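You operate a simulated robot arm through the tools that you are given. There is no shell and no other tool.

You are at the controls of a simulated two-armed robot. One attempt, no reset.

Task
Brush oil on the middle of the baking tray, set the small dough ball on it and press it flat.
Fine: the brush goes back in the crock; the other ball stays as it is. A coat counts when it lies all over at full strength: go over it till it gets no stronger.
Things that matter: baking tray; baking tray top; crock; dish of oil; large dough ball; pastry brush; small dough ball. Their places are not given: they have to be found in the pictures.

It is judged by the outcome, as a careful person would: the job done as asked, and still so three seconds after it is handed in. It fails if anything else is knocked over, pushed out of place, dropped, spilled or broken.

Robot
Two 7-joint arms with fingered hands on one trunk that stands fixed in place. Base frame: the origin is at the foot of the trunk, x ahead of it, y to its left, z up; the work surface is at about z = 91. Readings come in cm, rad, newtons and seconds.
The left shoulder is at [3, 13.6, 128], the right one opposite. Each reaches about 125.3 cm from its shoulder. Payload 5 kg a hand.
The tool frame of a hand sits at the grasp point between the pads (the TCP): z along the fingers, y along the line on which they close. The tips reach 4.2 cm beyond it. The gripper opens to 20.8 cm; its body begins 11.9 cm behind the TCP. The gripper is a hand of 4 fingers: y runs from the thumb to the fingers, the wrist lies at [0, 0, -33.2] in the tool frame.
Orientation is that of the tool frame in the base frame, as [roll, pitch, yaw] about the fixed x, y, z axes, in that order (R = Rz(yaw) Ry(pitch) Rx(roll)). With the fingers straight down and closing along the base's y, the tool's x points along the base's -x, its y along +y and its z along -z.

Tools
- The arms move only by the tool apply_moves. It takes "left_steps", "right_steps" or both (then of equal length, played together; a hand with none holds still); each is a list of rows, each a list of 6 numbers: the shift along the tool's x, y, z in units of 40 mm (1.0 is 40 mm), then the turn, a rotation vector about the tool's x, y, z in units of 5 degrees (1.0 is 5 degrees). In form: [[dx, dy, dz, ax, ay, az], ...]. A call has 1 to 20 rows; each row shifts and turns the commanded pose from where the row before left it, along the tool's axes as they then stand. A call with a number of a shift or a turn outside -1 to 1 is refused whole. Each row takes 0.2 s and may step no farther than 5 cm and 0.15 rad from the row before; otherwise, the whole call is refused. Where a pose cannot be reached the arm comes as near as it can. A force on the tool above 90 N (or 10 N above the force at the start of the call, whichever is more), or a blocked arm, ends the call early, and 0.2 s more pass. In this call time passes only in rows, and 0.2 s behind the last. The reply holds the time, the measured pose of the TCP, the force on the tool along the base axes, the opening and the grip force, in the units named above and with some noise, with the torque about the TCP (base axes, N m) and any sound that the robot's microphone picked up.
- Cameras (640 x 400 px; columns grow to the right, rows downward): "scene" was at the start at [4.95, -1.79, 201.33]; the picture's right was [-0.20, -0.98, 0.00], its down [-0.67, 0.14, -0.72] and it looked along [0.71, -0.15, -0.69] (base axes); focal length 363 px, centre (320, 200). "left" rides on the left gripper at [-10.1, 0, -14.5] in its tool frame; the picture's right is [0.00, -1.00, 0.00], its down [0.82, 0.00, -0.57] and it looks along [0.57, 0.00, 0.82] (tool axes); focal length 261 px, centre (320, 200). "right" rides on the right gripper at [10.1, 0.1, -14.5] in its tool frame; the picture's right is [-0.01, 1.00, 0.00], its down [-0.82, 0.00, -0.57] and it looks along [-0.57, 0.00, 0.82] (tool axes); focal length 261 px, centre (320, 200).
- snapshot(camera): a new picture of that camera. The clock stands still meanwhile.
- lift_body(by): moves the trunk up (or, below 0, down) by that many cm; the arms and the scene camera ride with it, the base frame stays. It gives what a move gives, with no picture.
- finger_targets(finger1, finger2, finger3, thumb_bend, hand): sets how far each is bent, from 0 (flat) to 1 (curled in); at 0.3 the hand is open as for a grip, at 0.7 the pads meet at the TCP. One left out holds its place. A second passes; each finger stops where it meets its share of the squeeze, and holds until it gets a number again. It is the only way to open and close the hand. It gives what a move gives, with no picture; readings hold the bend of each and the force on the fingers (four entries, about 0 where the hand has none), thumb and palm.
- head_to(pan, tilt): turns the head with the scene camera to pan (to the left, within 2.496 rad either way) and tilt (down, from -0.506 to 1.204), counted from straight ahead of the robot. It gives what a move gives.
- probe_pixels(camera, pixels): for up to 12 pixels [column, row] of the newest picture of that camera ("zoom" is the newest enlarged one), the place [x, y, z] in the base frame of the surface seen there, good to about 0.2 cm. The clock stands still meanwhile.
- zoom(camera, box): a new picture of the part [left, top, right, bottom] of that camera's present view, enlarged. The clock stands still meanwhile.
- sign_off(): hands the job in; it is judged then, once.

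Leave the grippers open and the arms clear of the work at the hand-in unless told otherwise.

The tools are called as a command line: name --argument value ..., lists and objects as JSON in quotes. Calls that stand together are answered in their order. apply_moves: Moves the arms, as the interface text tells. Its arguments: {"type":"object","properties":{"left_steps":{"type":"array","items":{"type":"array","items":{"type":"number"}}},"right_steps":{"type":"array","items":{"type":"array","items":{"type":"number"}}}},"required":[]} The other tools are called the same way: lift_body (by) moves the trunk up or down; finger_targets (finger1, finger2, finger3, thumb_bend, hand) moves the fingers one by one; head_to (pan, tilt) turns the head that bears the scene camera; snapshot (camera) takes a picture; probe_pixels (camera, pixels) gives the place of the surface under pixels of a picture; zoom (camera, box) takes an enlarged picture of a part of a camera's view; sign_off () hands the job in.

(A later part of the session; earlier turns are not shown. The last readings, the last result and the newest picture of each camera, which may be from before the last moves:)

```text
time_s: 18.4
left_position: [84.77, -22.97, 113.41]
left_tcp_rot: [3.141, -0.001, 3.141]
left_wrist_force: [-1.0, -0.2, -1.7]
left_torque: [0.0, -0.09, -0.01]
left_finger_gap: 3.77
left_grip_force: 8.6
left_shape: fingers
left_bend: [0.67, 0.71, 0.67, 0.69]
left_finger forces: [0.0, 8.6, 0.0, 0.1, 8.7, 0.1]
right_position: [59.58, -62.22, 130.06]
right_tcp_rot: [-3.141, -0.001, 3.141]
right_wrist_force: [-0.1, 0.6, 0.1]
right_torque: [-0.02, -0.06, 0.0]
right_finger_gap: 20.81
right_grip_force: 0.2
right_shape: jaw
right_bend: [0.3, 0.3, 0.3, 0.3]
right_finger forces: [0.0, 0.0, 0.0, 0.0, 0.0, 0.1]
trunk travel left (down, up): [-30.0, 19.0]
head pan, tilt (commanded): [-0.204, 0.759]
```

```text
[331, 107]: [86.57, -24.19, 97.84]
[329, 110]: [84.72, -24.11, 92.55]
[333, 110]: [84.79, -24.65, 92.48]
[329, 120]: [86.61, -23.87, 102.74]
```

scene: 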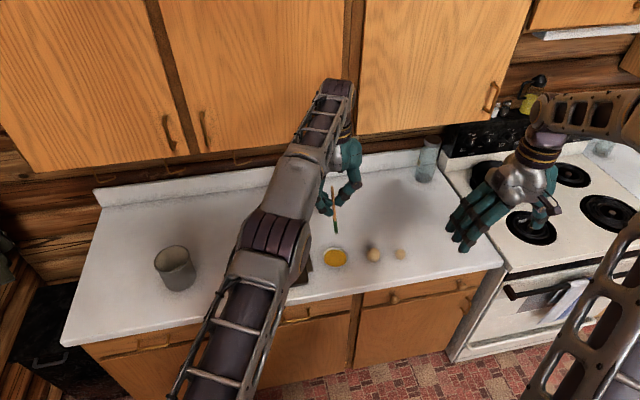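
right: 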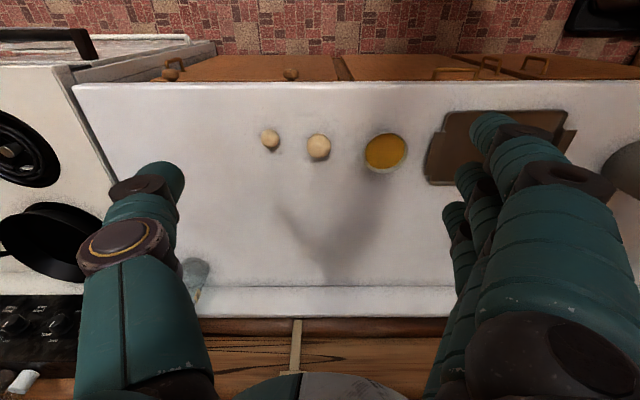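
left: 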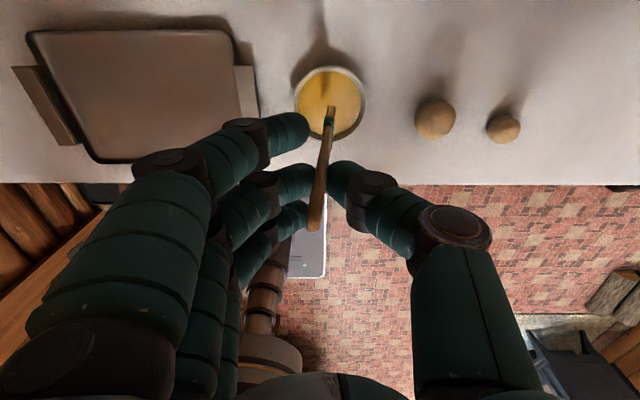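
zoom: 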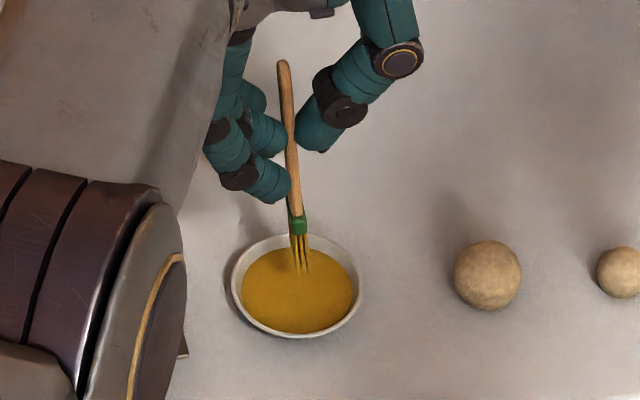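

The tip centre is offset from the TCP by (+0.1, −1.2, −16.1). I'll move over the right part of the tray's middle, to tip (85.2, −7), and lower it carefully to the floor.

apply_moves --left_steps '[[-0.08, 0.7, 0, 0, 0, 0], [0, 0.9, 0, 0, 0, 0], [0, 0.9, 0, 0, 0, 0], [0, 0.9, 0, 0, 0, 0], [0, 0.9, 0, 0, 0, 0], [0, 0, 0.5, 0, 0, 0], [0, 0, 0.4, 0, 0, 0], [0, 0, 0.25, 0, 0, 0]]'

snapshot --camera "left"

snapshot --camera "scene"

```text
time_s: 20.2
left_position: [85.24, -5.68, 108.71]
left_tcp_rot: [-3.141, 0.0, 3.141]
left_wrist_force: [1.3, 0.7, 0.0]
left_torque: [0.02, 0.03, -0.01]
left_finger_gap: 3.8
left_grip_force: 8.9
left_shape: fingers
left_bend: [0.67, 0.71, 0.67, 0.69]
left_finger forces: [0.0, 8.4, 0.0, 0.0, 8.4, 0.0]
right_position: [59.57, -62.22, 130.05]
right_tcp_rot: [3.141, -0.001, -3.141]
right_wrist_force: [0.5, 0.0, -0.4]
right_torque: [0.02, 0.02, 0.01]
right_finger_gap: 20.78
right_grip_force: 0.1
right_shape: jaw
right_bend: [0.3, 0.3, 0.3, 0.3]
right_finger forces: [0.0, 0.0, 0.0, 0.1, 0.0, 0.0]
trunk travel left (down, up): [-30.0, 19.0]
head pan, tilt (commanded): [-0.204, 0.759]
```

```text
taken
```

left: 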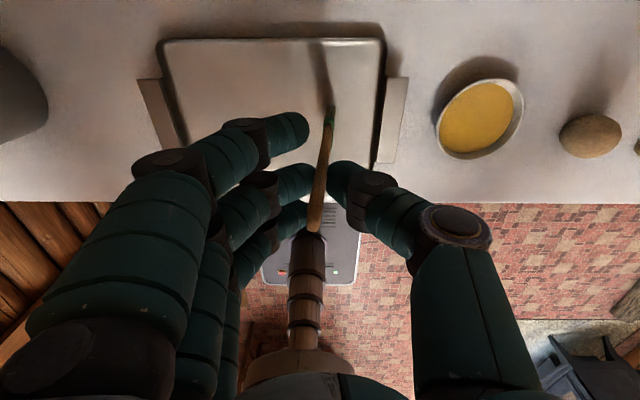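

```text
taken
```

scene: 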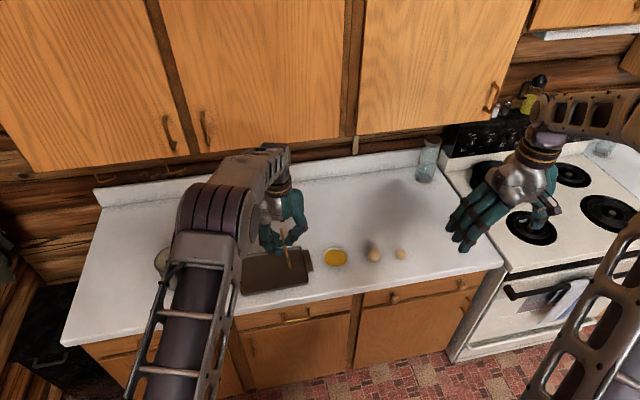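

There's no contact yet at TCP z 108.7. I'll go down another 0.8 cm and make a short stroke to the left along y.

apply_moves --left_steps '[[0, 0, 0.1, 0, 0, 0], [0, 0, 0.1, 0, 0, 0], [0, 0.2, 0, 0, 0, 0], [0, 0.3, 0, 0, 0, 0]]'

zoom --camera "scene" --box '[230, 210, 330, 300]'

```text
time_s: 21.2
left_position: [85.35, -3.81, 108.05]
left_tcp_rot: [-3.141, -0.003, 3.141]
left_wrist_force: [-0.2, -0.2, -0.6]
left_torque: [0.03, -0.02, 0.0]
left_finger_gap: 3.79
left_grip_force: 8.4
left_shape: fingers
left_bend: [0.67, 0.71, 0.67, 0.69]
left_finger forces: [0.1, 8.5, 0.1, 0.0, 8.4, 0.0]
right_position: [59.64, -62.23, 130.06]
right_tcp_rot: [3.141, 0.002, -3.14]
right_wrist_force: [-0.2, 0.1, 0.1]
right_torque: [-0.03, 0.01, 0.01]
right_finger_gap: 20.79
right_grip_force: 0.0
right_shape: jaw
right_bend: [0.3, 0.3, 0.3, 0.3]
right_finger forces: [0.1, 0.1, 0.0, 0.1, 0.0, 0.1]
trunk travel left (down, up): [-30.0, 19.0]
head pan, tilt (commanded): [-0.204, 0.759]
```

```text
4.44 times, centred on (280, 255) of scene
```

zoom: 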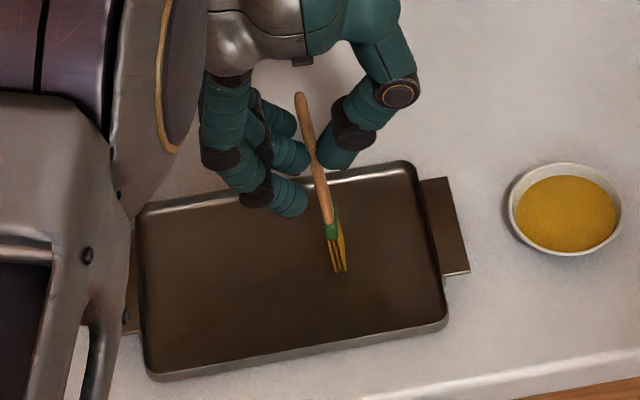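

Still no contact at z 108.05. I'll lower in smaller steps.

apply_moves --left_steps '[[0, 0, 0.1, 0, 0, 0], [0, 0, 0.05, 0, 0, 0]]'

```text
time_s: 21.8
left_position: [85.12, -3.81, 107.68]
left_tcp_rot: [3.142, 0.002, -3.141]
left_wrist_force: [-2.1, 0.9, 17.8]
left_torque: [0.03, 0.08, -0.02]
left_finger_gap: 3.73
left_grip_force: 12.7
left_shape: fingers
left_bend: [0.67, 0.71, 0.67, 0.71]
left_finger forces: [0.0, 12.1, 0.1, 0.1, 12.8, 0.1]
right_position: [59.59, -62.19, 130.15]
right_tcp_rot: [-3.141, -0.001, -3.141]
right_wrist_force: [-0.1, 0.1, -0.1]
right_torque: [0.04, -0.01, 0.0]
right_finger_gap: 20.82
right_grip_force: 0.0
right_shape: jaw
right_bend: [0.3, 0.3, 0.3, 0.3]
right_finger forces: [0.0, 0.0, 0.0, 0.0, 0.1, 0.0]
trunk travel left (down, up): [-30.0, 19.0]
head pan, tilt (commanded): [-0.204, 0.759]
```

Contact, but 17.8 N is too hard. I'll back off 0.3 cm for a light brushing force.

apply_moves --left_steps '[[0, 0, -0.08, 0, 0, 0]]'

zoom --camera "scene" --box '[230, 210, 330, 300]'

```text
time_s: 22.2
left_position: [85.24, -3.63, 107.69]
left_tcp_rot: [-3.141, -0.002, -3.14]
left_wrist_force: [-0.9, 0.2, 8.2]
left_torque: [0.01, 0.03, 0.03]
left_finger_gap: 3.75
left_grip_force: 10.6
left_shape: fingers
left_bend: [0.67, 0.71, 0.67, 0.71]
left_finger forces: [0.1, 10.4, 0.1, 0.0, 10.7, 0.1]
right_position: [59.68, -62.13, 130.01]
right_tcp_rot: [-3.14, 0.0, -3.14]
right_wrist_force: [0.8, 0.6, -0.7]
right_torque: [-0.02, 0.03, 0.01]
right_finger_gap: 20.78
right_grip_force: 0.1
right_shape: jaw
right_bend: [0.3, 0.3, 0.3, 0.3]
right_finger forces: [0.0, 0.0, 0.0, 0.0, 0.1, 0.1]
trunk travel left (down, up): [-30.0, 19.0]
head pan, tilt (commanded): [-0.204, 0.759]
```

```text
4.44 times, centred on (280, 255) of scene
```

zoom: 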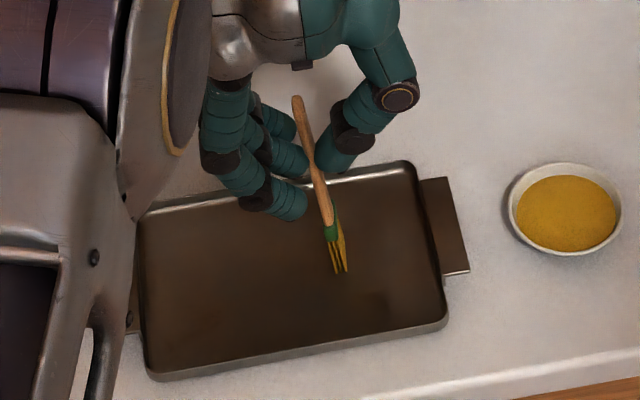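

At 8 N I'll ease up another 0.12 cm and make one stroke of about 8 cm to the left, then look at the trace and check the tray hasn't slid.

apply_moves --left_steps '[[0, 0, -0.03, 0, 0, 0], [0, 0.25, 0, 0, 0, 0], [0, 0.25, 0, 0, 0, 0], [0, 0.25, 0, 0, 0, 0], [0, 0.25, 0, 0, 0, 0], [0, 0.25, 0, 0, 0, 0], [0, 0.25, 0, 0, 0, 0], [0, 0.25, 0, 0, 0, 0], [0, 0.25, 0, 0, 0, 0]]'

zoom --camera "scene" --box '[230, 210, 330, 300]'

snapshot --camera "left"

```text
time_s: 24.2
left_position: [85.24, 4.23, 107.7]
left_tcp_rot: [3.141, -0.001, 3.141]
left_wrist_force: [0.0, 0.2, -0.3]
left_torque: [0.02, -0.01, 0.03]
left_finger_gap: 3.75
left_grip_force: 7.6
left_shape: fingers
left_bend: [0.67, 0.71, 0.67, 0.71]
left_finger forces: [0.0, 7.7, 0.0, 0.0, 7.7, 0.0]
right_position: [59.54, -62.11, 130.09]
right_tcp_rot: [3.14, -0.002, 3.14]
right_wrist_force: [-0.2, -0.5, 0.2]
right_torque: [-0.01, -0.02, 0.02]
right_finger_gap: 20.8
right_grip_force: 0.1
right_shape: jaw
right_bend: [0.3, 0.3, 0.3, 0.3]
right_finger forces: [0.0, 0.0, 0.0, 0.1, 0.0, 0.1]
trunk travel left (down, up): [-30.0, 19.0]
head pan, tilt (commanded): [-0.204, 0.759]
```

```text
4.44 times, centred on (280, 255) of scene
```

zoom: 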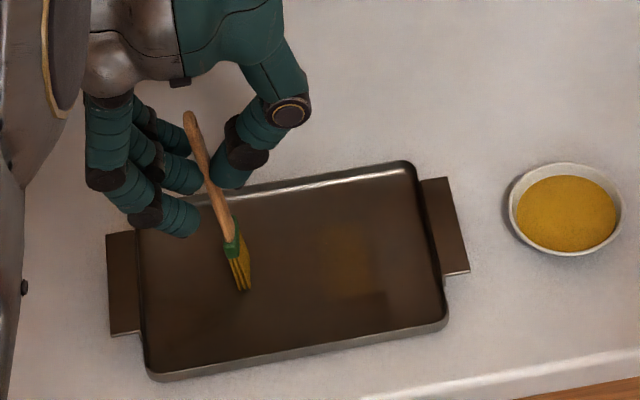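

```text
taken
```

left: 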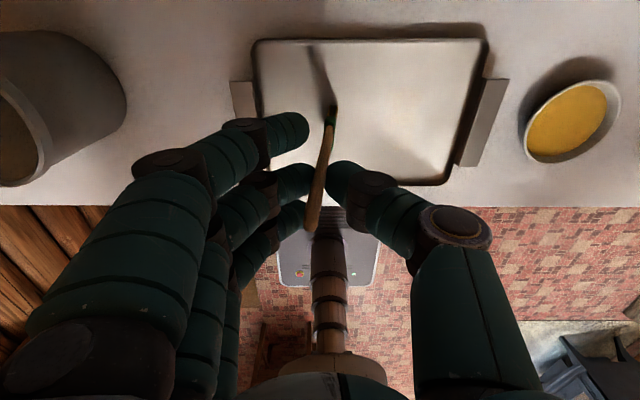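

A faint oil patch shows at about (350,270) in the zoom, where I pressed, but the stroke lost contact (force 0). The tray hasn't moved. I'll lower 0.25 cm and read the force before stroking.

apply_moves --left_steps '[[0, 0, 0.06, 0, 0, 0], [0, 0, 0, 0, 0, 0]]'

```text
time_s: 24.8
left_position: [85.18, 4.3, 107.76]
left_tcp_rot: [-3.141, 0.002, -3.141]
left_wrist_force: [-0.9, 0.6, 9.6]
left_torque: [0.03, 0.03, 0.02]
left_finger_gap: 3.73
left_grip_force: 9.5
left_shape: fingers
left_bend: [0.67, 0.71, 0.67, 0.71]
left_finger forces: [0.1, 9.9, 0.0, 0.0, 10.2, 0.0]
right_position: [59.65, -62.31, 130.18]
right_tcp_rot: [3.141, 0.0, -3.14]
right_wrist_force: [-0.3, 0.4, -0.7]
right_torque: [-0.03, 0.01, -0.01]
right_finger_gap: 20.78
right_grip_force: 0.0
right_shape: jaw
right_bend: [0.3, 0.3, 0.3, 0.3]
right_finger forces: [0.0, 0.1, 0.0, 0.0, 0.1, 0.1]
trunk travel left (down, up): [-30.0, 19.0]
head pan, tilt (commanded): [-0.204, 0.759]
```

I read 9.6 N here. I'll ease off slightly, to about 6 N, and stroke right (−y) for 8 cm, then read the force at the end.

apply_moves --left_steps '[[0, 0, -0.02, 0, 0, 0], [0, -0.2, 0, 0, 0, 0], [0, -0.25, 0, 0, 0, 0], [0, -0.25, 0, 0, 0, 0], [0, -0.25, 0, 0, 0, 0], [0, -0.25, 0, 0, 0, 0], [0, -0.25, 0, 0, 0, 0], [0, -0.25, 0, 0, 0, 0], [0, -0.25, 0, 0, 0, 0]]'

zoom --camera "scene" --box '[230, 210, 330, 300]'

```text
time_s: 26.8
left_position: [85.23, -3.54, 107.73]
left_tcp_rot: [-3.141, -0.001, 3.141]
left_wrist_force: [0.4, 0.9, 0.2]
left_torque: [0.08, -0.04, -0.01]
left_finger_gap: 3.88
left_grip_force: 8.6
left_shape: fingers
left_bend: [0.67, 0.71, 0.67, 0.69]
left_finger forces: [0.0, 8.9, 0.0, 0.0, 8.5, 0.0]
right_position: [59.65, -62.29, 130.11]
right_tcp_rot: [-3.142, -0.001, 3.14]
right_wrist_force: [1.1, -0.5, -0.3]
right_torque: [0.05, -0.02, -0.03]
right_finger_gap: 20.79
right_grip_force: 0.1
right_shape: jaw
right_bend: [0.3, 0.3, 0.3, 0.3]
right_finger forces: [0.1, 0.1, 0.1, 0.1, 0.0, 0.0]
trunk travel left (down, up): [-30.0, 19.0]
head pan, tilt (commanded): [-0.204, 0.759]
```

```text
4.44 times, centred on (280, 255) of scene
```

zoom: 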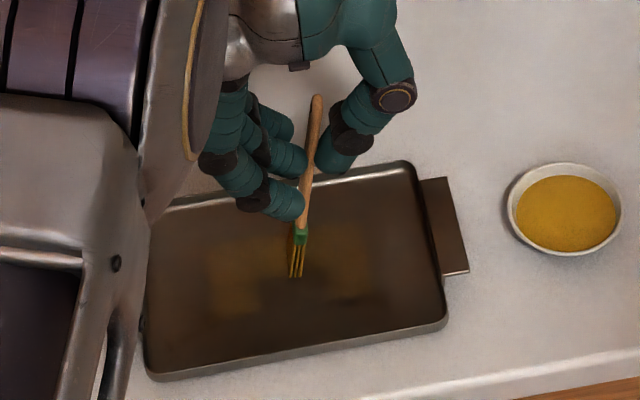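

The brush pivoted a little in the grip under drag, but it is still held. A faint amber patch now covers the stroke, so the oil is going on. I'll zoom in on it to judge its extent.

zoom --camera "scene" --box '[245, 240, 315, 300]'

snapshot --camera "left"

probe_pixels --camera "zoom" --pixels '[[80, 100], [100, 230], [300, 60], [330, 210], [420, 110], [395, 215], [270, 160], [290, 165]]'

```text
6.67 times, centred on (280, 270) of scene
```

zoom: 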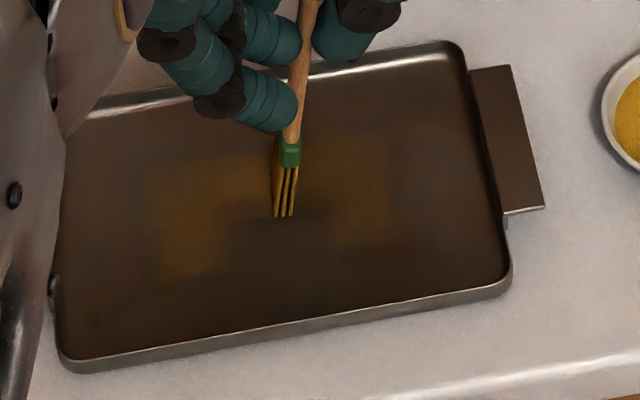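

```text
taken
```

left: 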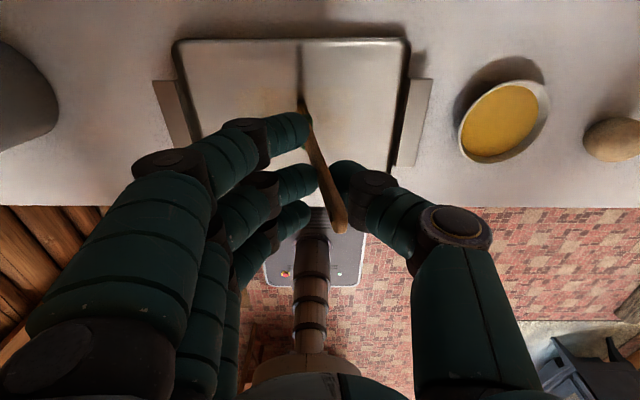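

```text
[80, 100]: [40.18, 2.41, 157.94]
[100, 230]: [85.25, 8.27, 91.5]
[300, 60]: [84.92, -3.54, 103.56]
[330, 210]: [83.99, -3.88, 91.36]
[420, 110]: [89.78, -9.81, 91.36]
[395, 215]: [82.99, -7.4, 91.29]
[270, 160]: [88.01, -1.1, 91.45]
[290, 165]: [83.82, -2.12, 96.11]
```

I can make out two faint patches, at (360,200) and (185,220) in the zoom, each bigger than the bristles themselves. The brush now leans the other way. I'll test dabbing: lower to light contact here, dwell about a second, and compare the colour.

apply_moves --left_steps '[[0, 0, 0.05, 0, 0, 0], [0, 0, 0, 0, 0, 0]]'

```text
time_s: 27.4
left_position: [85.28, -3.6, 107.65]
left_tcp_rot: [3.14, 0.0, -3.141]
left_wrist_force: [-1.0, -0.8, 8.1]
left_torque: [0.01, 0.01, -0.01]
left_finger_gap: 3.82
left_grip_force: 10.7
left_shape: fingers
left_bend: [0.67, 0.72, 0.67, 0.69]
left_finger forces: [0.0, 10.9, 0.1, 0.0, 10.2, 0.0]
right_position: [59.57, -62.19, 130.1]
right_tcp_rot: [3.141, 0.0, -3.142]
right_wrist_force: [0.8, -0.5, 0.1]
right_torque: [-0.01, 0.03, 0.0]
right_finger_gap: 20.79
right_grip_force: 0.0
right_shape: jaw
right_bend: [0.3, 0.3, 0.3, 0.3]
right_finger forces: [0.1, 0.0, 0.1, 0.0, 0.0, 0.1]
trunk travel left (down, up): [-30.0, 19.0]
head pan, tilt (commanded): [-0.204, 0.759]
```

Contact again at 8 N. I'll dwell one second and look.

apply_moves --left_steps '[[0, 0, 0, 0, 0, 0], [0, 0, 0, 0, 0, 0], [0, 0, 0, 0, 0, 0], [0, 0, 0, 0, 0, 0], [0, 0, -0.15, 0, 0, 0], [0, 0.3, -0.25, 0, 0, 0], [0, 0.5, -0.2, 0, 0, 0]]'

zoom --camera "scene" --box '[245, 240, 315, 300]'

```text
time_s: 29.0
left_position: [85.32, -0.29, 109.87]
left_tcp_rot: [3.141, -0.003, 3.14]
left_wrist_force: [-0.6, -0.8, -0.7]
left_torque: [-0.02, -0.04, 0.0]
left_finger_gap: 3.79
left_grip_force: 7.6
left_shape: fingers
left_bend: [0.67, 0.71, 0.67, 0.69]
left_finger forces: [0.1, 7.6, 0.0, 0.1, 7.5, 0.0]
right_position: [59.63, -62.08, 130.16]
right_tcp_rot: [3.14, 0.001, -3.14]
right_wrist_force: [-0.5, 0.5, 0.2]
right_torque: [-0.07, 0.0, -0.02]
right_finger_gap: 20.77
right_grip_force: 0.0
right_shape: jaw
right_bend: [0.3, 0.3, 0.3, 0.3]
right_finger forces: [0.0, 0.0, 0.1, 0.1, 0.0, 0.1]
trunk travel left (down, up): [-30.0, 19.0]
head pan, tilt (commanded): [-0.204, 0.759]
```

```text
6.67 times, centred on (280, 270) of scene
```

zoom: 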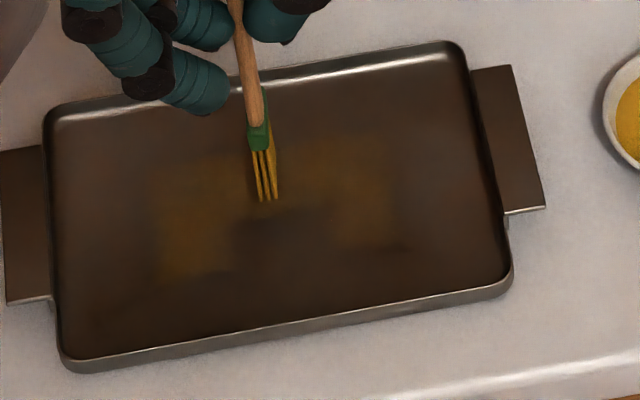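

The band between the two patches filled in slightly, while dwelling in one spot made little difference. So I'll make proper strokes with steady pressure: lower to contact and sweep left, then right, then back.

apply_moves --left_steps '[[0, 0, 0.3, 0, 0, 0], [0, 0, 0.27, 0, 0, 0], [0, 0.3, 0, 0, 0, 0], [0, 0.4, 0, 0, 0, 0], [0, 0.4, 0, 0, 0, 0]]'

```text
time_s: 30.2
left_position: [85.33, 4.03, 107.55]
left_tcp_rot: [3.141, 0.002, -3.141]
left_wrist_force: [-0.3, -0.5, 0.0]
left_torque: [-0.01, -0.03, -0.03]
left_finger_gap: 3.73
left_grip_force: 8.1
left_shape: fingers
left_bend: [0.67, 0.71, 0.67, 0.71]
left_finger forces: [0.1, 8.0, 0.0, 0.0, 8.3, 0.0]
right_position: [59.56, -62.21, 130.11]
right_tcp_rot: [3.141, -0.001, 3.141]
right_wrist_force: [0.2, 0.3, 0.3]
right_torque: [0.0, -0.05, 0.0]
right_finger_gap: 20.79
right_grip_force: 0.0
right_shape: jaw
right_bend: [0.3, 0.3, 0.3, 0.3]
right_finger forces: [0.1, 0.0, 0.1, 0.1, 0.0, 0.1]
trunk travel left (down, up): [-30.0, 19.0]
head pan, tilt (commanded): [-0.204, 0.759]
```

snapshot --camera "left"

zoom --camera "scene" --box '[245, 240, 315, 300]'

```text
taken
```

left: 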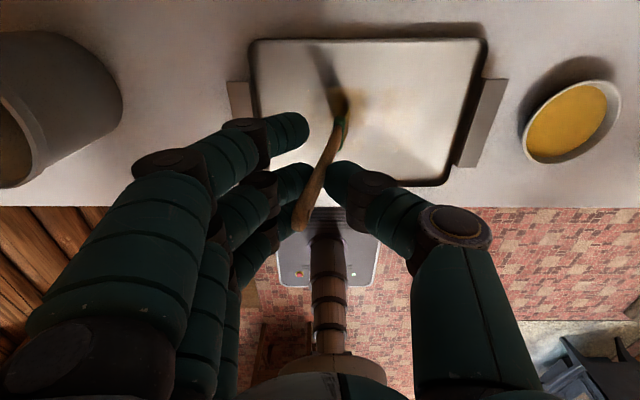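

```text
6.67 times, centred on (280, 270) of scene
```

zoom: 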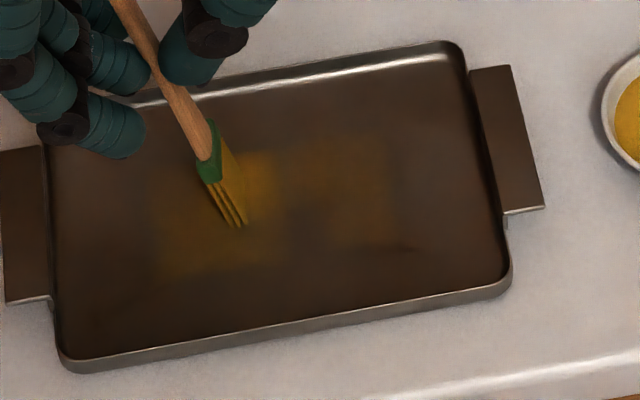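

That stroke made the middle visibly stronger at about (260,190). I'll probe the extent of the coloured area.

probe_pixels --camera "zoom" --pixels '[[155, 270], [160, 175], [190, 275], [285, 260], [285, 155], [240, 155], [390, 140], [395, 250], [330, 250], [330, 140], [236, 226], [275, 205]]'

```text
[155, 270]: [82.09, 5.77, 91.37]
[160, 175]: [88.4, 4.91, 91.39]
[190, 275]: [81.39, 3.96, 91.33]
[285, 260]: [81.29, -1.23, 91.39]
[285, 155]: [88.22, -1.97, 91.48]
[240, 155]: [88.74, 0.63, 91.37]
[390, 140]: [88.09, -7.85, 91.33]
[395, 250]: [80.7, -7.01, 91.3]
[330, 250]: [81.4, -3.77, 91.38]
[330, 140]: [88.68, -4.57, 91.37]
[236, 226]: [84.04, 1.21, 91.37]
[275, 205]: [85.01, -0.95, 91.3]
```

The coloured area runs from x 81.4 to 88.5 and y +5.8 to −7.8, so one pass of the brush covers about 7 cm in x. I'll carry on with alternating strokes. This one goes right at the same height; the brush tips over to trail, so I take the hand to y −9 to bring the tip to about −6.

apply_moves --left_steps '[[0, -0.2, 0, 0, 0, 0], [0, -0.25, 0, 0, 0, 0], [0, -0.3, 0, 0, 0, 0], [0, -0.3, 0, 0, 0, 0], [0, -0.3, 0.01, 0, 0, 0], [0, -0.3, 0.01, 0, 0, 0], [0, -0.3, 0.01, 0, 0, 0], [0, -0.3, 0.01, 0, 0, 0], [0, -0.3, 0.01, 0, 0, 0], [0, -0.3, 0.01, 0, 0, 0], [0, -0.3, 0.01, 0, 0, 0]]'

zoom --camera "scene" --box '[245, 240, 315, 300]'

snapshot --camera "left"

```text
time_s: 32.6
left_position: [85.31, -8.4, 107.38]
left_tcp_rot: [3.14, 0.0, -3.14]
left_wrist_force: [0.5, -0.1, 1.1]
left_torque: [0.14, 0.0, -0.01]
left_finger_gap: 3.85
left_grip_force: 10.8
left_shape: fingers
left_bend: [0.67, 0.71, 0.67, 0.69]
left_finger forces: [0.0, 11.2, 0.0, 0.0, 10.2, 0.0]
right_position: [59.7, -62.31, 130.14]
right_tcp_rot: [-3.141, 0.0, 3.141]
right_wrist_force: [0.2, -0.7, 0.2]
right_torque: [0.02, 0.0, 0.01]
right_finger_gap: 20.81
right_grip_force: 0.2
right_shape: jaw
right_bend: [0.3, 0.3, 0.3, 0.3]
right_finger forces: [0.1, 0.0, 0.0, 0.1, 0.0, 0.0]
trunk travel left (down, up): [-30.0, 19.0]
head pan, tilt (commanded): [-0.204, 0.759]
```

```text
6.67 times, centred on (280, 270) of scene
```

zoom: 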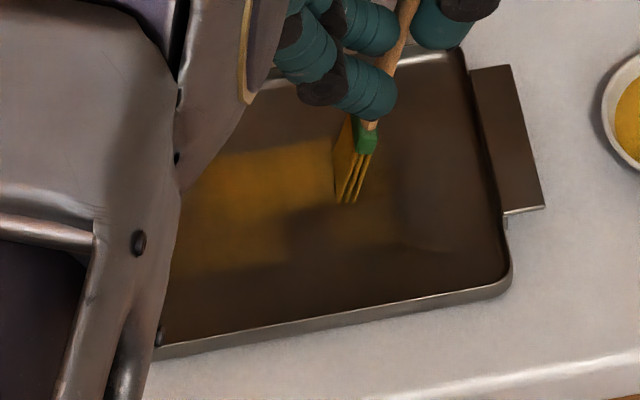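

```text
taken
```

left: 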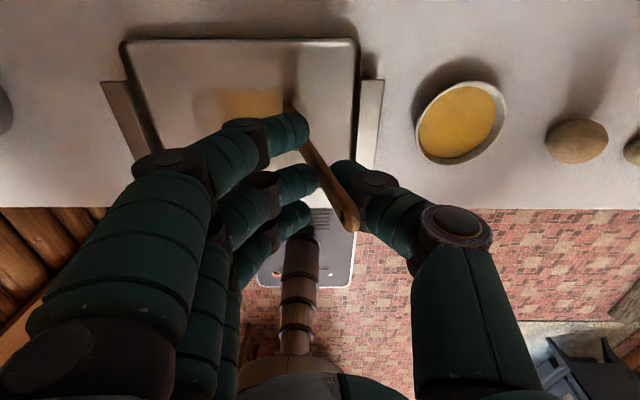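

That stroke left a clearly golden band. The nearer side, x below 84.5, is weaker on the right. I'll stroke back to the left with the hand shifted 1.5 cm towards me, raised 0.2 cm at the reversal.

apply_moves --left_steps '[[0.2, 0.1, -0.05, 0, 0, 0], [0.18, 0.2, 0, 0, 0, 0], [0, 0.3, 0, 0, 0, 0], [0, 0.3, 0, 0, 0, 0], [0, 0.3, 0.01, 0, 0, 0], [0, 0.3, 0.01, 0, 0, 0], [0, 0.3, 0.01, 0, 0, 0], [0, 0.3, 0.01, 0, 0, 0], [0, 0.3, 0.01, 0, 0, 0], [0, 0.3, 0.01, 0, 0, 0], [0, 0.3, 0.01, 0, 0, 0], [0, 0.3, 0.01, 0, 0, 0], [0, 0.3, 0.01, 0, 0, 0], [0, 0.3, 0.01, 0, 0, 0]]'

zoom --camera "scene" --box '[245, 240, 315, 300]'

snapshot --camera "left"

```text
time_s: 35.6
left_position: [83.83, 7.0, 107.19]
left_tcp_rot: [-3.141, 0.0, 3.141]
left_wrist_force: [0.4, -0.5, 1.4]
left_torque: [-0.12, -0.01, 0.0]
left_finger_gap: 3.7
left_grip_force: 9.2
left_shape: fingers
left_bend: [0.67, 0.71, 0.67, 0.71]
left_finger forces: [0.0, 9.0, 0.0, 0.0, 9.5, 0.0]
right_position: [59.57, -62.21, 130.05]
right_tcp_rot: [3.142, 0.001, 3.141]
right_wrist_force: [-1.0, 0.2, 0.7]
right_torque: [-0.05, 0.01, -0.02]
right_finger_gap: 20.79
right_grip_force: 0.0
right_shape: jaw
right_bend: [0.3, 0.3, 0.3, 0.3]
right_finger forces: [0.0, 0.1, 0.0, 0.0, 0.1, 0.1]
trunk travel left (down, up): [-30.0, 19.0]
head pan, tilt (commanded): [-0.204, 0.759]
```

```text
6.67 times, centred on (280, 270) of scene
```

zoom: 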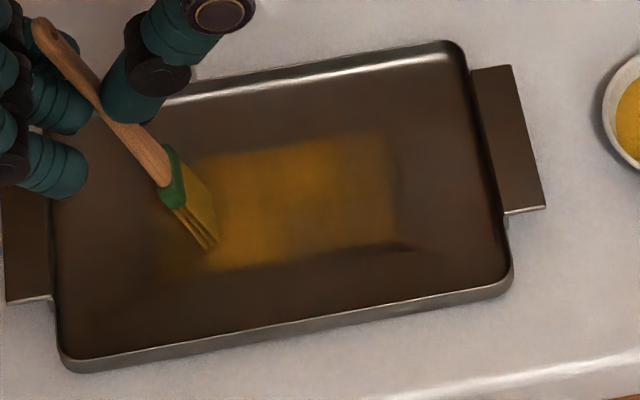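

```text
taken
```

left: 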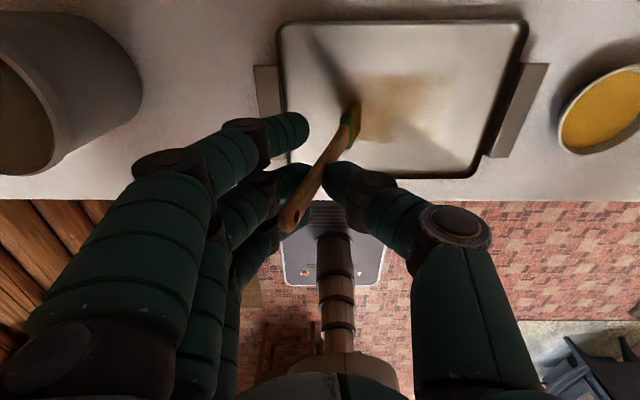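

The golden area keeps the same straight edges (x 81.2–88.6, y about −7.8 to +5.8) and is centred on the tray, so that is the middle that takes the coat. Its left end is still weak. I'll carry this stroke on to the left until the tip reaches y +6.

apply_moves --left_steps '[[0, 0.3, 0.01, 0, 0, 0], [0, 0.3, 0.01, 0, 0, 0], [0, 0.3, 0.01, 0, 0, 0]]'

zoom --camera "scene" --box '[245, 240, 315, 300]'

```text
time_s: 36.4
left_position: [83.84, 10.73, 107.08]
left_tcp_rot: [3.142, -0.002, -3.141]
left_wrist_force: [-0.2, -0.1, 1.3]
left_torque: [-0.12, 0.03, -0.04]
left_finger_gap: 3.71
left_grip_force: 9.7
left_shape: fingers
left_bend: [0.67, 0.68, 0.67, 0.71]
left_finger forces: [0.0, 9.2, 0.1, 0.1, 9.7, 0.1]
right_position: [59.63, -62.18, 130.18]
right_tcp_rot: [3.14, -0.001, 3.141]
right_wrist_force: [-0.1, 0.4, 0.1]
right_torque: [-0.02, -0.01, -0.01]
right_finger_gap: 20.79
right_grip_force: 0.0
right_shape: jaw
right_bend: [0.3, 0.3, 0.3, 0.3]
right_finger forces: [0.1, 0.0, 0.0, 0.0, 0.0, 0.1]
trunk travel left (down, up): [-30.0, 19.0]
head pan, tilt (commanded): [-0.204, 0.759]
```

```text
6.67 times, centred on (280, 270) of scene
```

zoom: 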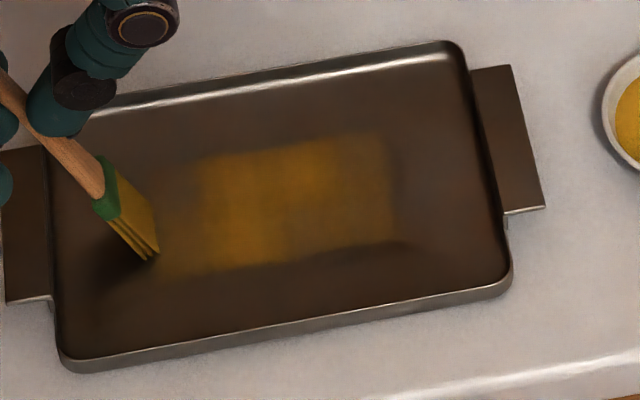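

The left end, from zoom column 155 to 205, is still faint. I'll lift slightly, shift 2 cm away from me, and stroke back to the right, starting on that left end.

apply_moves --left_steps '[[-0.25, 0, -0.15, 0, 0, 0], [-0.25, 0, 0, 0, 0, 0], [0, 0, 0.08, 0, 0, 0], [0, -0.25, 0, 0, 0, 0], [0, -0.25, 0, 0, 0, 0], [0, -0.3, 0, 0, 0, 0], [0, -0.3, 0, 0, 0, 0], [0, -0.3, 0, 0, 0, 0], [0, -0.3, 0, 0, 0, 0], [0, -0.3, 0.01, 0, 0, 0], [0, -0.3, 0.01, 0, 0, 0], [0, -0.3, 0.01, 0, 0, 0]]'

zoom --camera "scene" --box '[245, 240, 315, 300]'

snapshot --camera "left"

```text
time_s: 39.0
left_position: [85.81, 0.22, 107.23]
left_tcp_rot: [-3.141, -0.001, 3.141]
left_wrist_force: [0.0, -0.3, 1.0]
left_torque: [0.1, 0.04, 0.02]
left_finger_gap: 3.88
left_grip_force: 9.8
left_shape: fingers
left_bend: [0.67, 0.72, 0.67, 0.69]
left_finger forces: [0.0, 10.0, 0.1, 0.0, 9.6, 0.1]
right_position: [59.68, -62.3, 130.02]
right_tcp_rot: [3.141, -0.001, 3.14]
right_wrist_force: [-0.3, 0.6, -0.7]
right_torque: [0.07, -0.02, 0.02]
right_finger_gap: 20.79
right_grip_force: 0.1
right_shape: jaw
right_bend: [0.3, 0.3, 0.3, 0.3]
right_finger forces: [0.0, 0.0, 0.0, 0.0, 0.0, 0.0]
trunk travel left (down, up): [-30.0, 19.0]
head pan, tilt (commanded): [-0.204, 0.759]
```

```text
6.67 times, centred on (280, 270) of scene
```

zoom: 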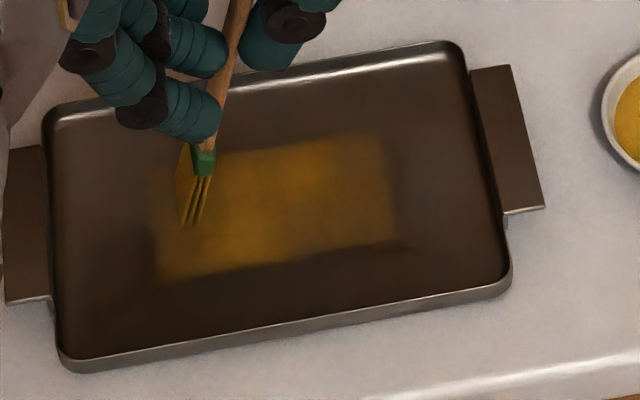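

```text
taken
```

left: 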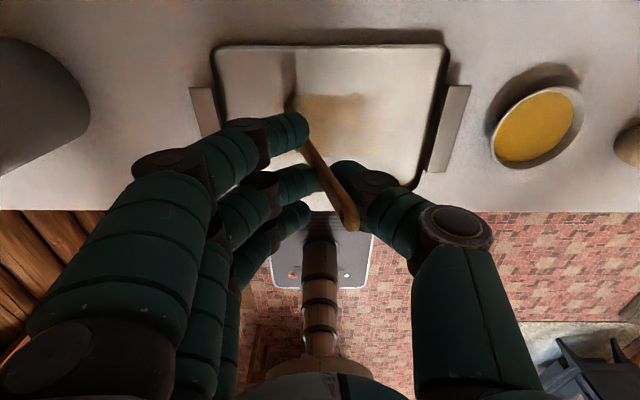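

The left end has filled in and the whole rectangle, (155–395, 150–280) in the zoom, is now golden. I'll carry this stroke on to the right end.

apply_moves --left_steps '[[0, -0.3, 0, 0, 0, 0], [0, -0.3, 0.01, 0, 0, 0], [0, -0.3, 0, 0, 0, 0], [0, -0.3, 0.01, 0, 0, 0], [0, -0.3, 0, 0, 0, 0], [0, -0.3, 0.01, 0, 0, 0], [0, -0.3, 0, 0, 0, 0], [0, -0.3, 0.01, 0, 0, 0], [0, -0.3, 0, 0, 0, 0]]'

zoom --camera "scene" --box '[245, 240, 315, 300]'

```text
time_s: 41.0
left_position: [85.91, -10.73, 107.09]
left_tcp_rot: [-3.142, 0.001, 3.141]
left_wrist_force: [0.1, 0.7, 0.4]
left_torque: [0.16, 0.05, -0.01]
left_finger_gap: 3.91
left_grip_force: 10.3
left_shape: fingers
left_bend: [0.67, 0.72, 0.67, 0.69]
left_finger forces: [0.0, 10.6, 0.0, 0.0, 9.9, 0.0]
right_position: [59.68, -62.23, 130.06]
right_tcp_rot: [-3.14, -0.001, 3.14]
right_wrist_force: [0.5, 0.5, 0.4]
right_torque: [0.03, -0.02, -0.02]
right_finger_gap: 20.8
right_grip_force: 0.0
right_shape: jaw
right_bend: [0.3, 0.3, 0.3, 0.3]
right_finger forces: [0.0, 0.0, 0.0, 0.0, 0.0, 0.0]
trunk travel left (down, up): [-30.0, 19.0]
head pan, tilt (commanded): [-0.204, 0.759]
```

```text
6.67 times, centred on (280, 270) of scene
```

zoom: 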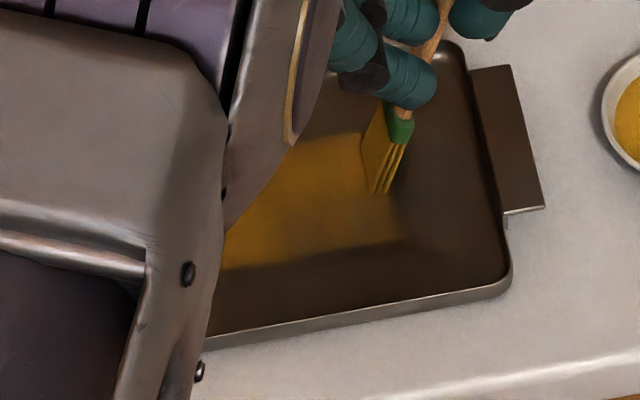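

Next is a return stroke along the nearer half. I raise 0.25 cm, shift to x 83.5 and sweep all the way left to y +10.

apply_moves --left_steps '[[0.3, 0, -0.12, 0, 0, 0], [0.3, 0, 0, 0, 0, 0], [0, 0, 0.07, 0, 0, 0], [0, 0.25, 0, 0, 0, 0], [0, 0.3, 0, 0, 0, 0], [0, 0.3, 0, 0, 0, 0], [0, 0.3, 0, 0, 0, 0], [0, 0.3, 0, 0, 0, 0], [0, 0.3, 0, 0, 0, 0], [0, 0.3, 0.01, 0, 0, 0], [0, 0.3, 0, 0, 0, 0], [0, 0.3, 0.01, 0, 0, 0], [0, 0.3, 0, 0, 0, 0], [0, 0.3, 0.01, 0, 0, 0], [0, 0.3, 0, 0, 0, 0], [0, 0.3, 0.01, 0, 0, 0], [0, 0.3, 0, 0, 0, 0], [0, 0.3, 0.01, 0, 0, 0], [0, 0.3, 0, 0, 0, 0], [0, 0.3, 0.01, 0, 0, 0]]'

zoom --camera "scene" --box '[245, 240, 315, 300]'

snapshot --camera "left"

```text
time_s: 45.2
left_position: [83.3, 9.71, 107.05]
left_tcp_rot: [3.141, 0.0, -3.141]
left_wrist_force: [0.1, 0.5, 0.1]
left_torque: [0.01, 0.03, 0.0]
left_finger_gap: 3.56
left_grip_force: 0.2
left_shape: fingers
left_bend: [0.67, 0.72, 0.67, 0.71]
left_finger forces: [0.1, 0.0, 0.1, 0.1, 0.0, 0.1]
right_position: [59.66, -62.15, 130.04]
right_tcp_rot: [3.14, 0.001, -3.14]
right_wrist_force: [0.0, -0.4, 0.5]
right_torque: [0.0, -0.03, -0.02]
right_finger_gap: 20.79
right_grip_force: 0.1
right_shape: jaw
right_bend: [0.3, 0.3, 0.3, 0.3]
right_finger forces: [0.0, 0.0, 0.1, 0.1, 0.1, 0.0]
trunk travel left (down, up): [-30.0, 19.0]
head pan, tilt (commanded): [-0.204, 0.759]
```

```text
6.67 times, centred on (280, 270) of scene
```

zoom: 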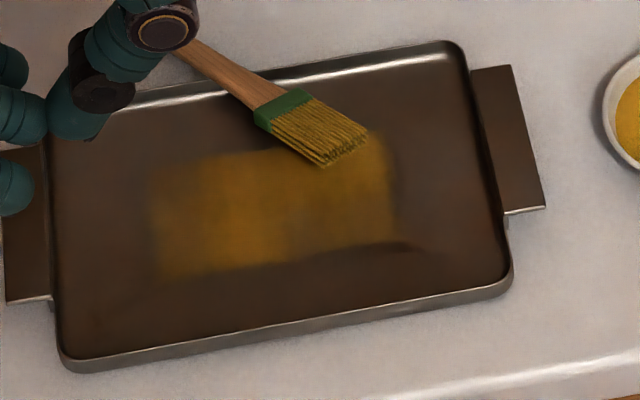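

```text
taken
```

left: 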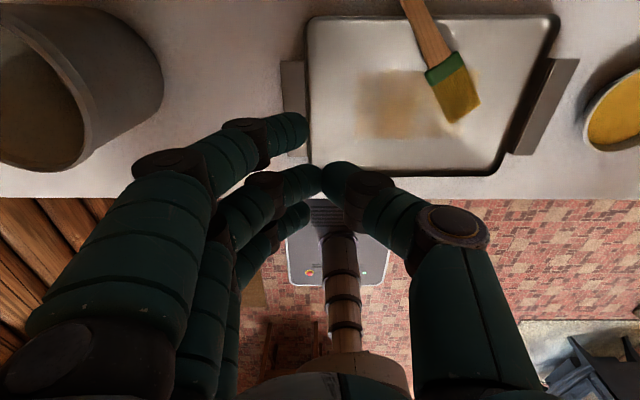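

The brush slipped out of the grip during that stroke. It now lies in the tray with its bristles on the coat and its handle over the far rim. Nothing else has moved. I'll lift the empty hand straight up first and then see how the brush lies.

apply_moves --left_steps '[[0, 0, -0.5, 0, 0, 0], [0, 0, -0.8, 0, 0, 0], [0, 0.3, -0.8, 0, 0, 0], [0, 0.5, -0.8, 0, 0, 0], [0, 0.5, -0.8, 0, 0, 0]]'

snapshot --camera "scene"

zoom --camera "scene" --box '[225, 215, 325, 300]'

snapshot --camera "left"

```text
time_s: 46.4
left_position: [83.3, 14.8, 121.92]
left_tcp_rot: [3.14, 0.0, 3.14]
left_wrist_force: [-1.2, -0.3, -0.9]
left_torque: [0.03, -0.04, -0.03]
left_finger_gap: 3.6
left_grip_force: 0.1
left_shape: fingers
left_bend: [0.67, 0.72, 0.67, 0.71]
left_finger forces: [0.1, 0.0, 0.0, 0.1, 0.0, 0.0]
right_position: [59.51, -62.13, 130.22]
right_tcp_rot: [-3.142, 0.0, 3.14]
right_wrist_force: [-0.8, -0.1, 1.4]
right_torque: [-0.07, -0.08, -0.02]
right_finger_gap: 20.81
right_grip_force: 0.1
right_shape: jaw
right_bend: [0.3, 0.3, 0.3, 0.3]
right_finger forces: [0.0, 0.1, 0.1, 0.0, 0.0, 0.0]
trunk travel left (down, up): [-30.0, 19.0]
head pan, tilt (commanded): [-0.204, 0.759]
```

```text
taken
```

scene: 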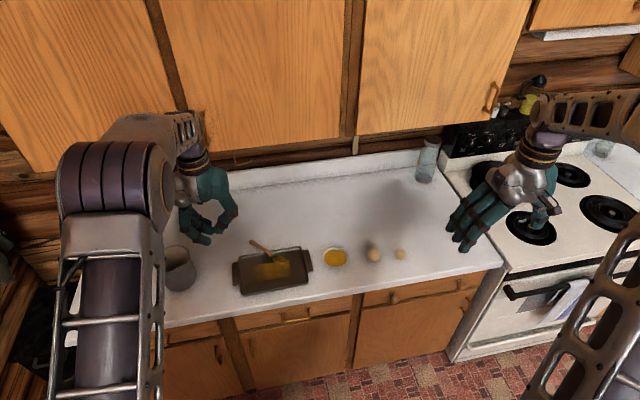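

```text
4.71 times, centred on (275, 258) of scene
```

zoom: 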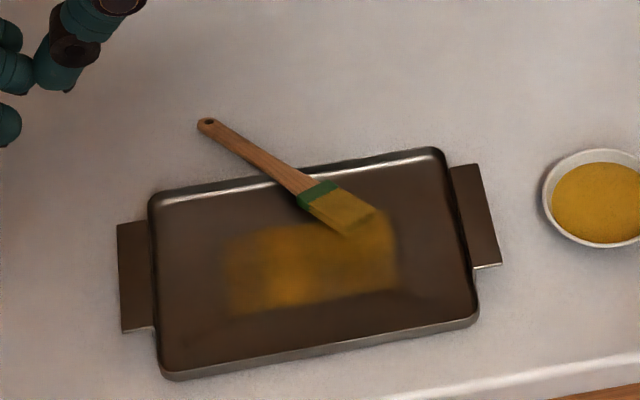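

```text
taken
```

left: 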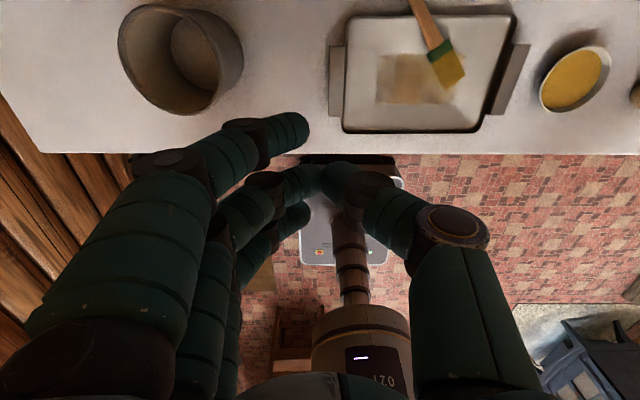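

The brush rests with its bristles in the tray and its handle over the far rim, the end free at about (207,124) in the zoom. I'll probe along it.

probe_pixels --camera "zoom" --pixels '[[207, 123], [225, 135], [245, 148], [265, 163], [285, 176], [300, 185], [312, 192], [322, 200], [345, 230], [375, 210], [300, 197], [325, 182]]'

probe_pixels --camera "left" --pixels '[[437, 55], [430, 40], [422, 22], [415, 5], [448, 65], [455, 80], [405, 60], [178, 60]]'

```text
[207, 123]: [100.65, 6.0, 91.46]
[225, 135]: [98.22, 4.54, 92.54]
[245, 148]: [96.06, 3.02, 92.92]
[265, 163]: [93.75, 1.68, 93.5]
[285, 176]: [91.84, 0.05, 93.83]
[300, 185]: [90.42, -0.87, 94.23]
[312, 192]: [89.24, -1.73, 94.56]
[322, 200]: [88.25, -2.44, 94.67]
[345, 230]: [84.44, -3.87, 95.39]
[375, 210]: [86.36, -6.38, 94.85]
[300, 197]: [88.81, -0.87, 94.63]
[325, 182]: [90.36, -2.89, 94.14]
```

```text
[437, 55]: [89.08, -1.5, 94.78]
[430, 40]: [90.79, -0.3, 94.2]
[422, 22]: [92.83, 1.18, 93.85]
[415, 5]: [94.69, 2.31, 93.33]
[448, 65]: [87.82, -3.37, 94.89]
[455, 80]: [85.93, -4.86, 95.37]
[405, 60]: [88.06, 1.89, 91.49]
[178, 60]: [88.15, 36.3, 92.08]
```

The brush is balanced on the far rim: the handle end rests on the counter at (100.6, 6.0, 91.5) and the bristles hang about 3 cm above the tray floor. I want a firmer grasp this time. I'll look at the closed fingertips from the scene camera to plan the pickup.

zoom --camera "scene" --box '[165, 150, 265, 260]'

probe_pixels --camera "zoom" --pixels '[[260, 330], [235, 325], [215, 345], [240, 300], [320, 255], [285, 260]]'

zoom --camera "left" --box '[200, 90, 440, 240]'

```text
3.64 times, centred on (215, 205) of scene
```

zoom: 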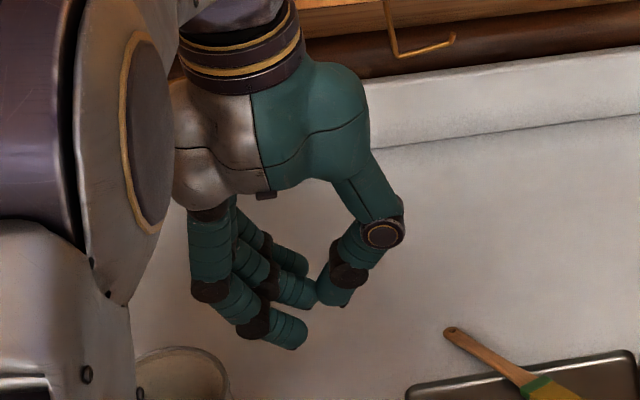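

```text
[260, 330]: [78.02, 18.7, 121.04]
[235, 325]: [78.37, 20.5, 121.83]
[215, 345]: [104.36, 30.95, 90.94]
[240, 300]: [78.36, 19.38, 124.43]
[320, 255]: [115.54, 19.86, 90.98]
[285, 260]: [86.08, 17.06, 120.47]
```

```text
2.67 times, centred on (320, 165) of left
```

zoom: 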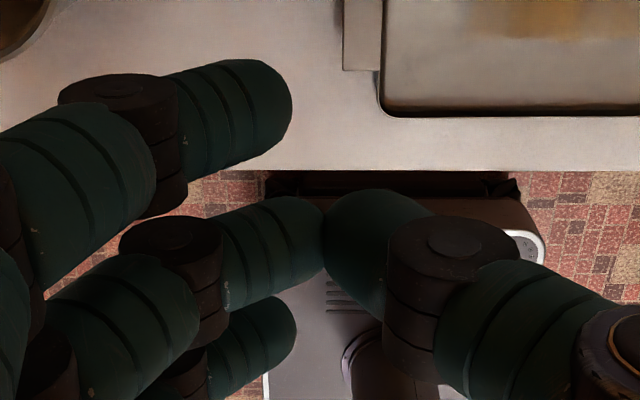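

The fingertips meet about 2–3 cm beyond the TCP, so the handle was only held by two round tips, which is why it turned and slipped. For the pickup I'll turn the hand so the handle lies across the fingers. The hand will have to go out to about x 98, so I'll check the clearance under the wall cabinets first.

zoom --camera "scene" --box '[190, 110, 350, 210]'

probe_pixels --camera "zoom" --pixels '[[100, 125], [250, 100], [250, 130], [250, 145], [250, 165], [400, 100], [400, 120], [400, 140], [185, 172], [230, 160], [560, 60], [200, 50]]'

```text
4.00 times, centred on (270, 160) of scene
```

zoom: 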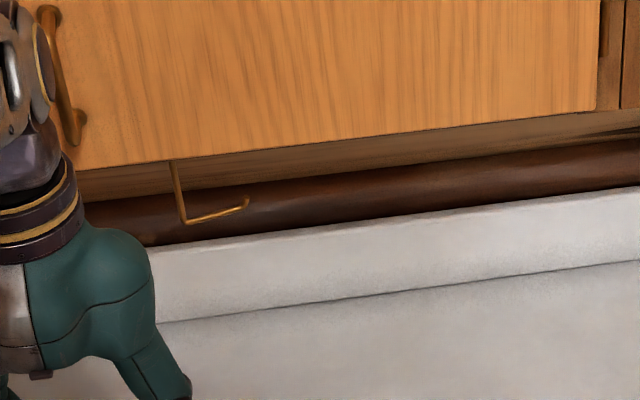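

```text
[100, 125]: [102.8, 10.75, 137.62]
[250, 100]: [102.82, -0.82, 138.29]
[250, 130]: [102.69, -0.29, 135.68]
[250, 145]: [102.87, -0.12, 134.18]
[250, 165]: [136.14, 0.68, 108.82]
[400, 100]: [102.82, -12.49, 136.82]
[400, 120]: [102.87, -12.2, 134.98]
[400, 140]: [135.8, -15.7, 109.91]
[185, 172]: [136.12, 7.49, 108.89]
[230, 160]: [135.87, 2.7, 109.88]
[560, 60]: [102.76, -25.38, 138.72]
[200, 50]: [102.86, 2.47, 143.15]
```

A wire hook hangs under the cabinet near (215,217) in the zoom. I'll probe where it hangs.

probe_pixels --camera "zoom" --pixels '[[176, 185], [182, 205], [187, 221], [200, 218], [215, 214], [230, 210], [245, 204], [247, 199]]'

```text
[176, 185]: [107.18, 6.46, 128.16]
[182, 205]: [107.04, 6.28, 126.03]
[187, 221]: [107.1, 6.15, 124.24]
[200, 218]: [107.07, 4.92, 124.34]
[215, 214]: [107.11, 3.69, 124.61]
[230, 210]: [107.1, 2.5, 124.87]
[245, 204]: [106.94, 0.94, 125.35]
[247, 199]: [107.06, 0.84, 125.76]
```

The hook hangs at x 107 and z 124, so I'll keep the wrist well back from it by tilting the hand. I also need to know which finger is which and where it goes when flat or curled, so I'll test that here in free air.

finger_targets --hand "left" --finger1 0.0 --finger2 0.6 --finger3 1.0 --thumb_bend 0.6

zoom --camera "scene" --box '[165, 150, 265, 260]'

snapshot --camera "left"

```text
time_s: 47.4
left_position: [83.23, 14.85, 121.78]
left_tcp_rot: [-3.141, 0.0, -3.14]
left_wrist_force: [0.6, -0.3, 0.6]
left_torque: [0.02, -0.01, 0.01]
left_finger_gap: 19.41
left_grip_force: 0.2
left_shape: fingers
left_bend: [0.0, 0.6, 1.0, 0.6]
left_finger forces: [0.0, 0.0, 0.0, 0.0, 0.0, 0.1]
right_position: [59.59, -62.2, 130.16]
right_tcp_rot: [3.141, 0.001, 3.141]
right_wrist_force: [-0.2, 0.6, 0.9]
right_torque: [0.02, 0.03, 0.01]
right_finger_gap: 20.79
right_grip_force: 0.1
right_shape: jaw
right_bend: [0.3, 0.3, 0.3, 0.3]
right_finger forces: [0.1, 0.0, 0.0, 0.0, 0.0, 0.0]
trunk travel left (down, up): [-30.0, 19.0]
head pan, tilt (commanded): [-0.204, 0.759]
```

```text
3.64 times, centred on (215, 205) of scene
```

zoom: 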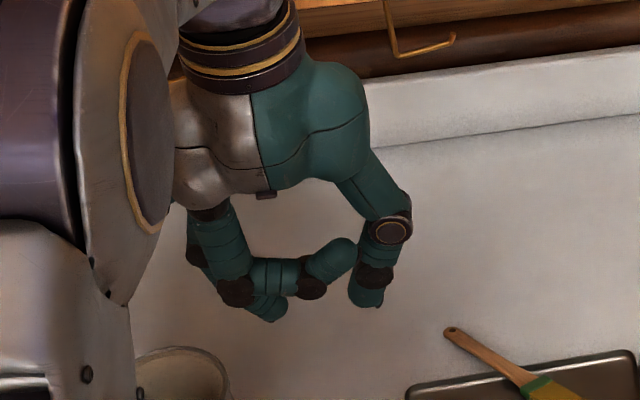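

```text
taken
```

left: 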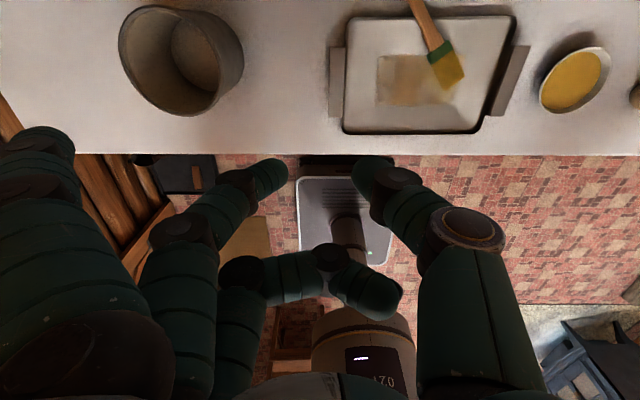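

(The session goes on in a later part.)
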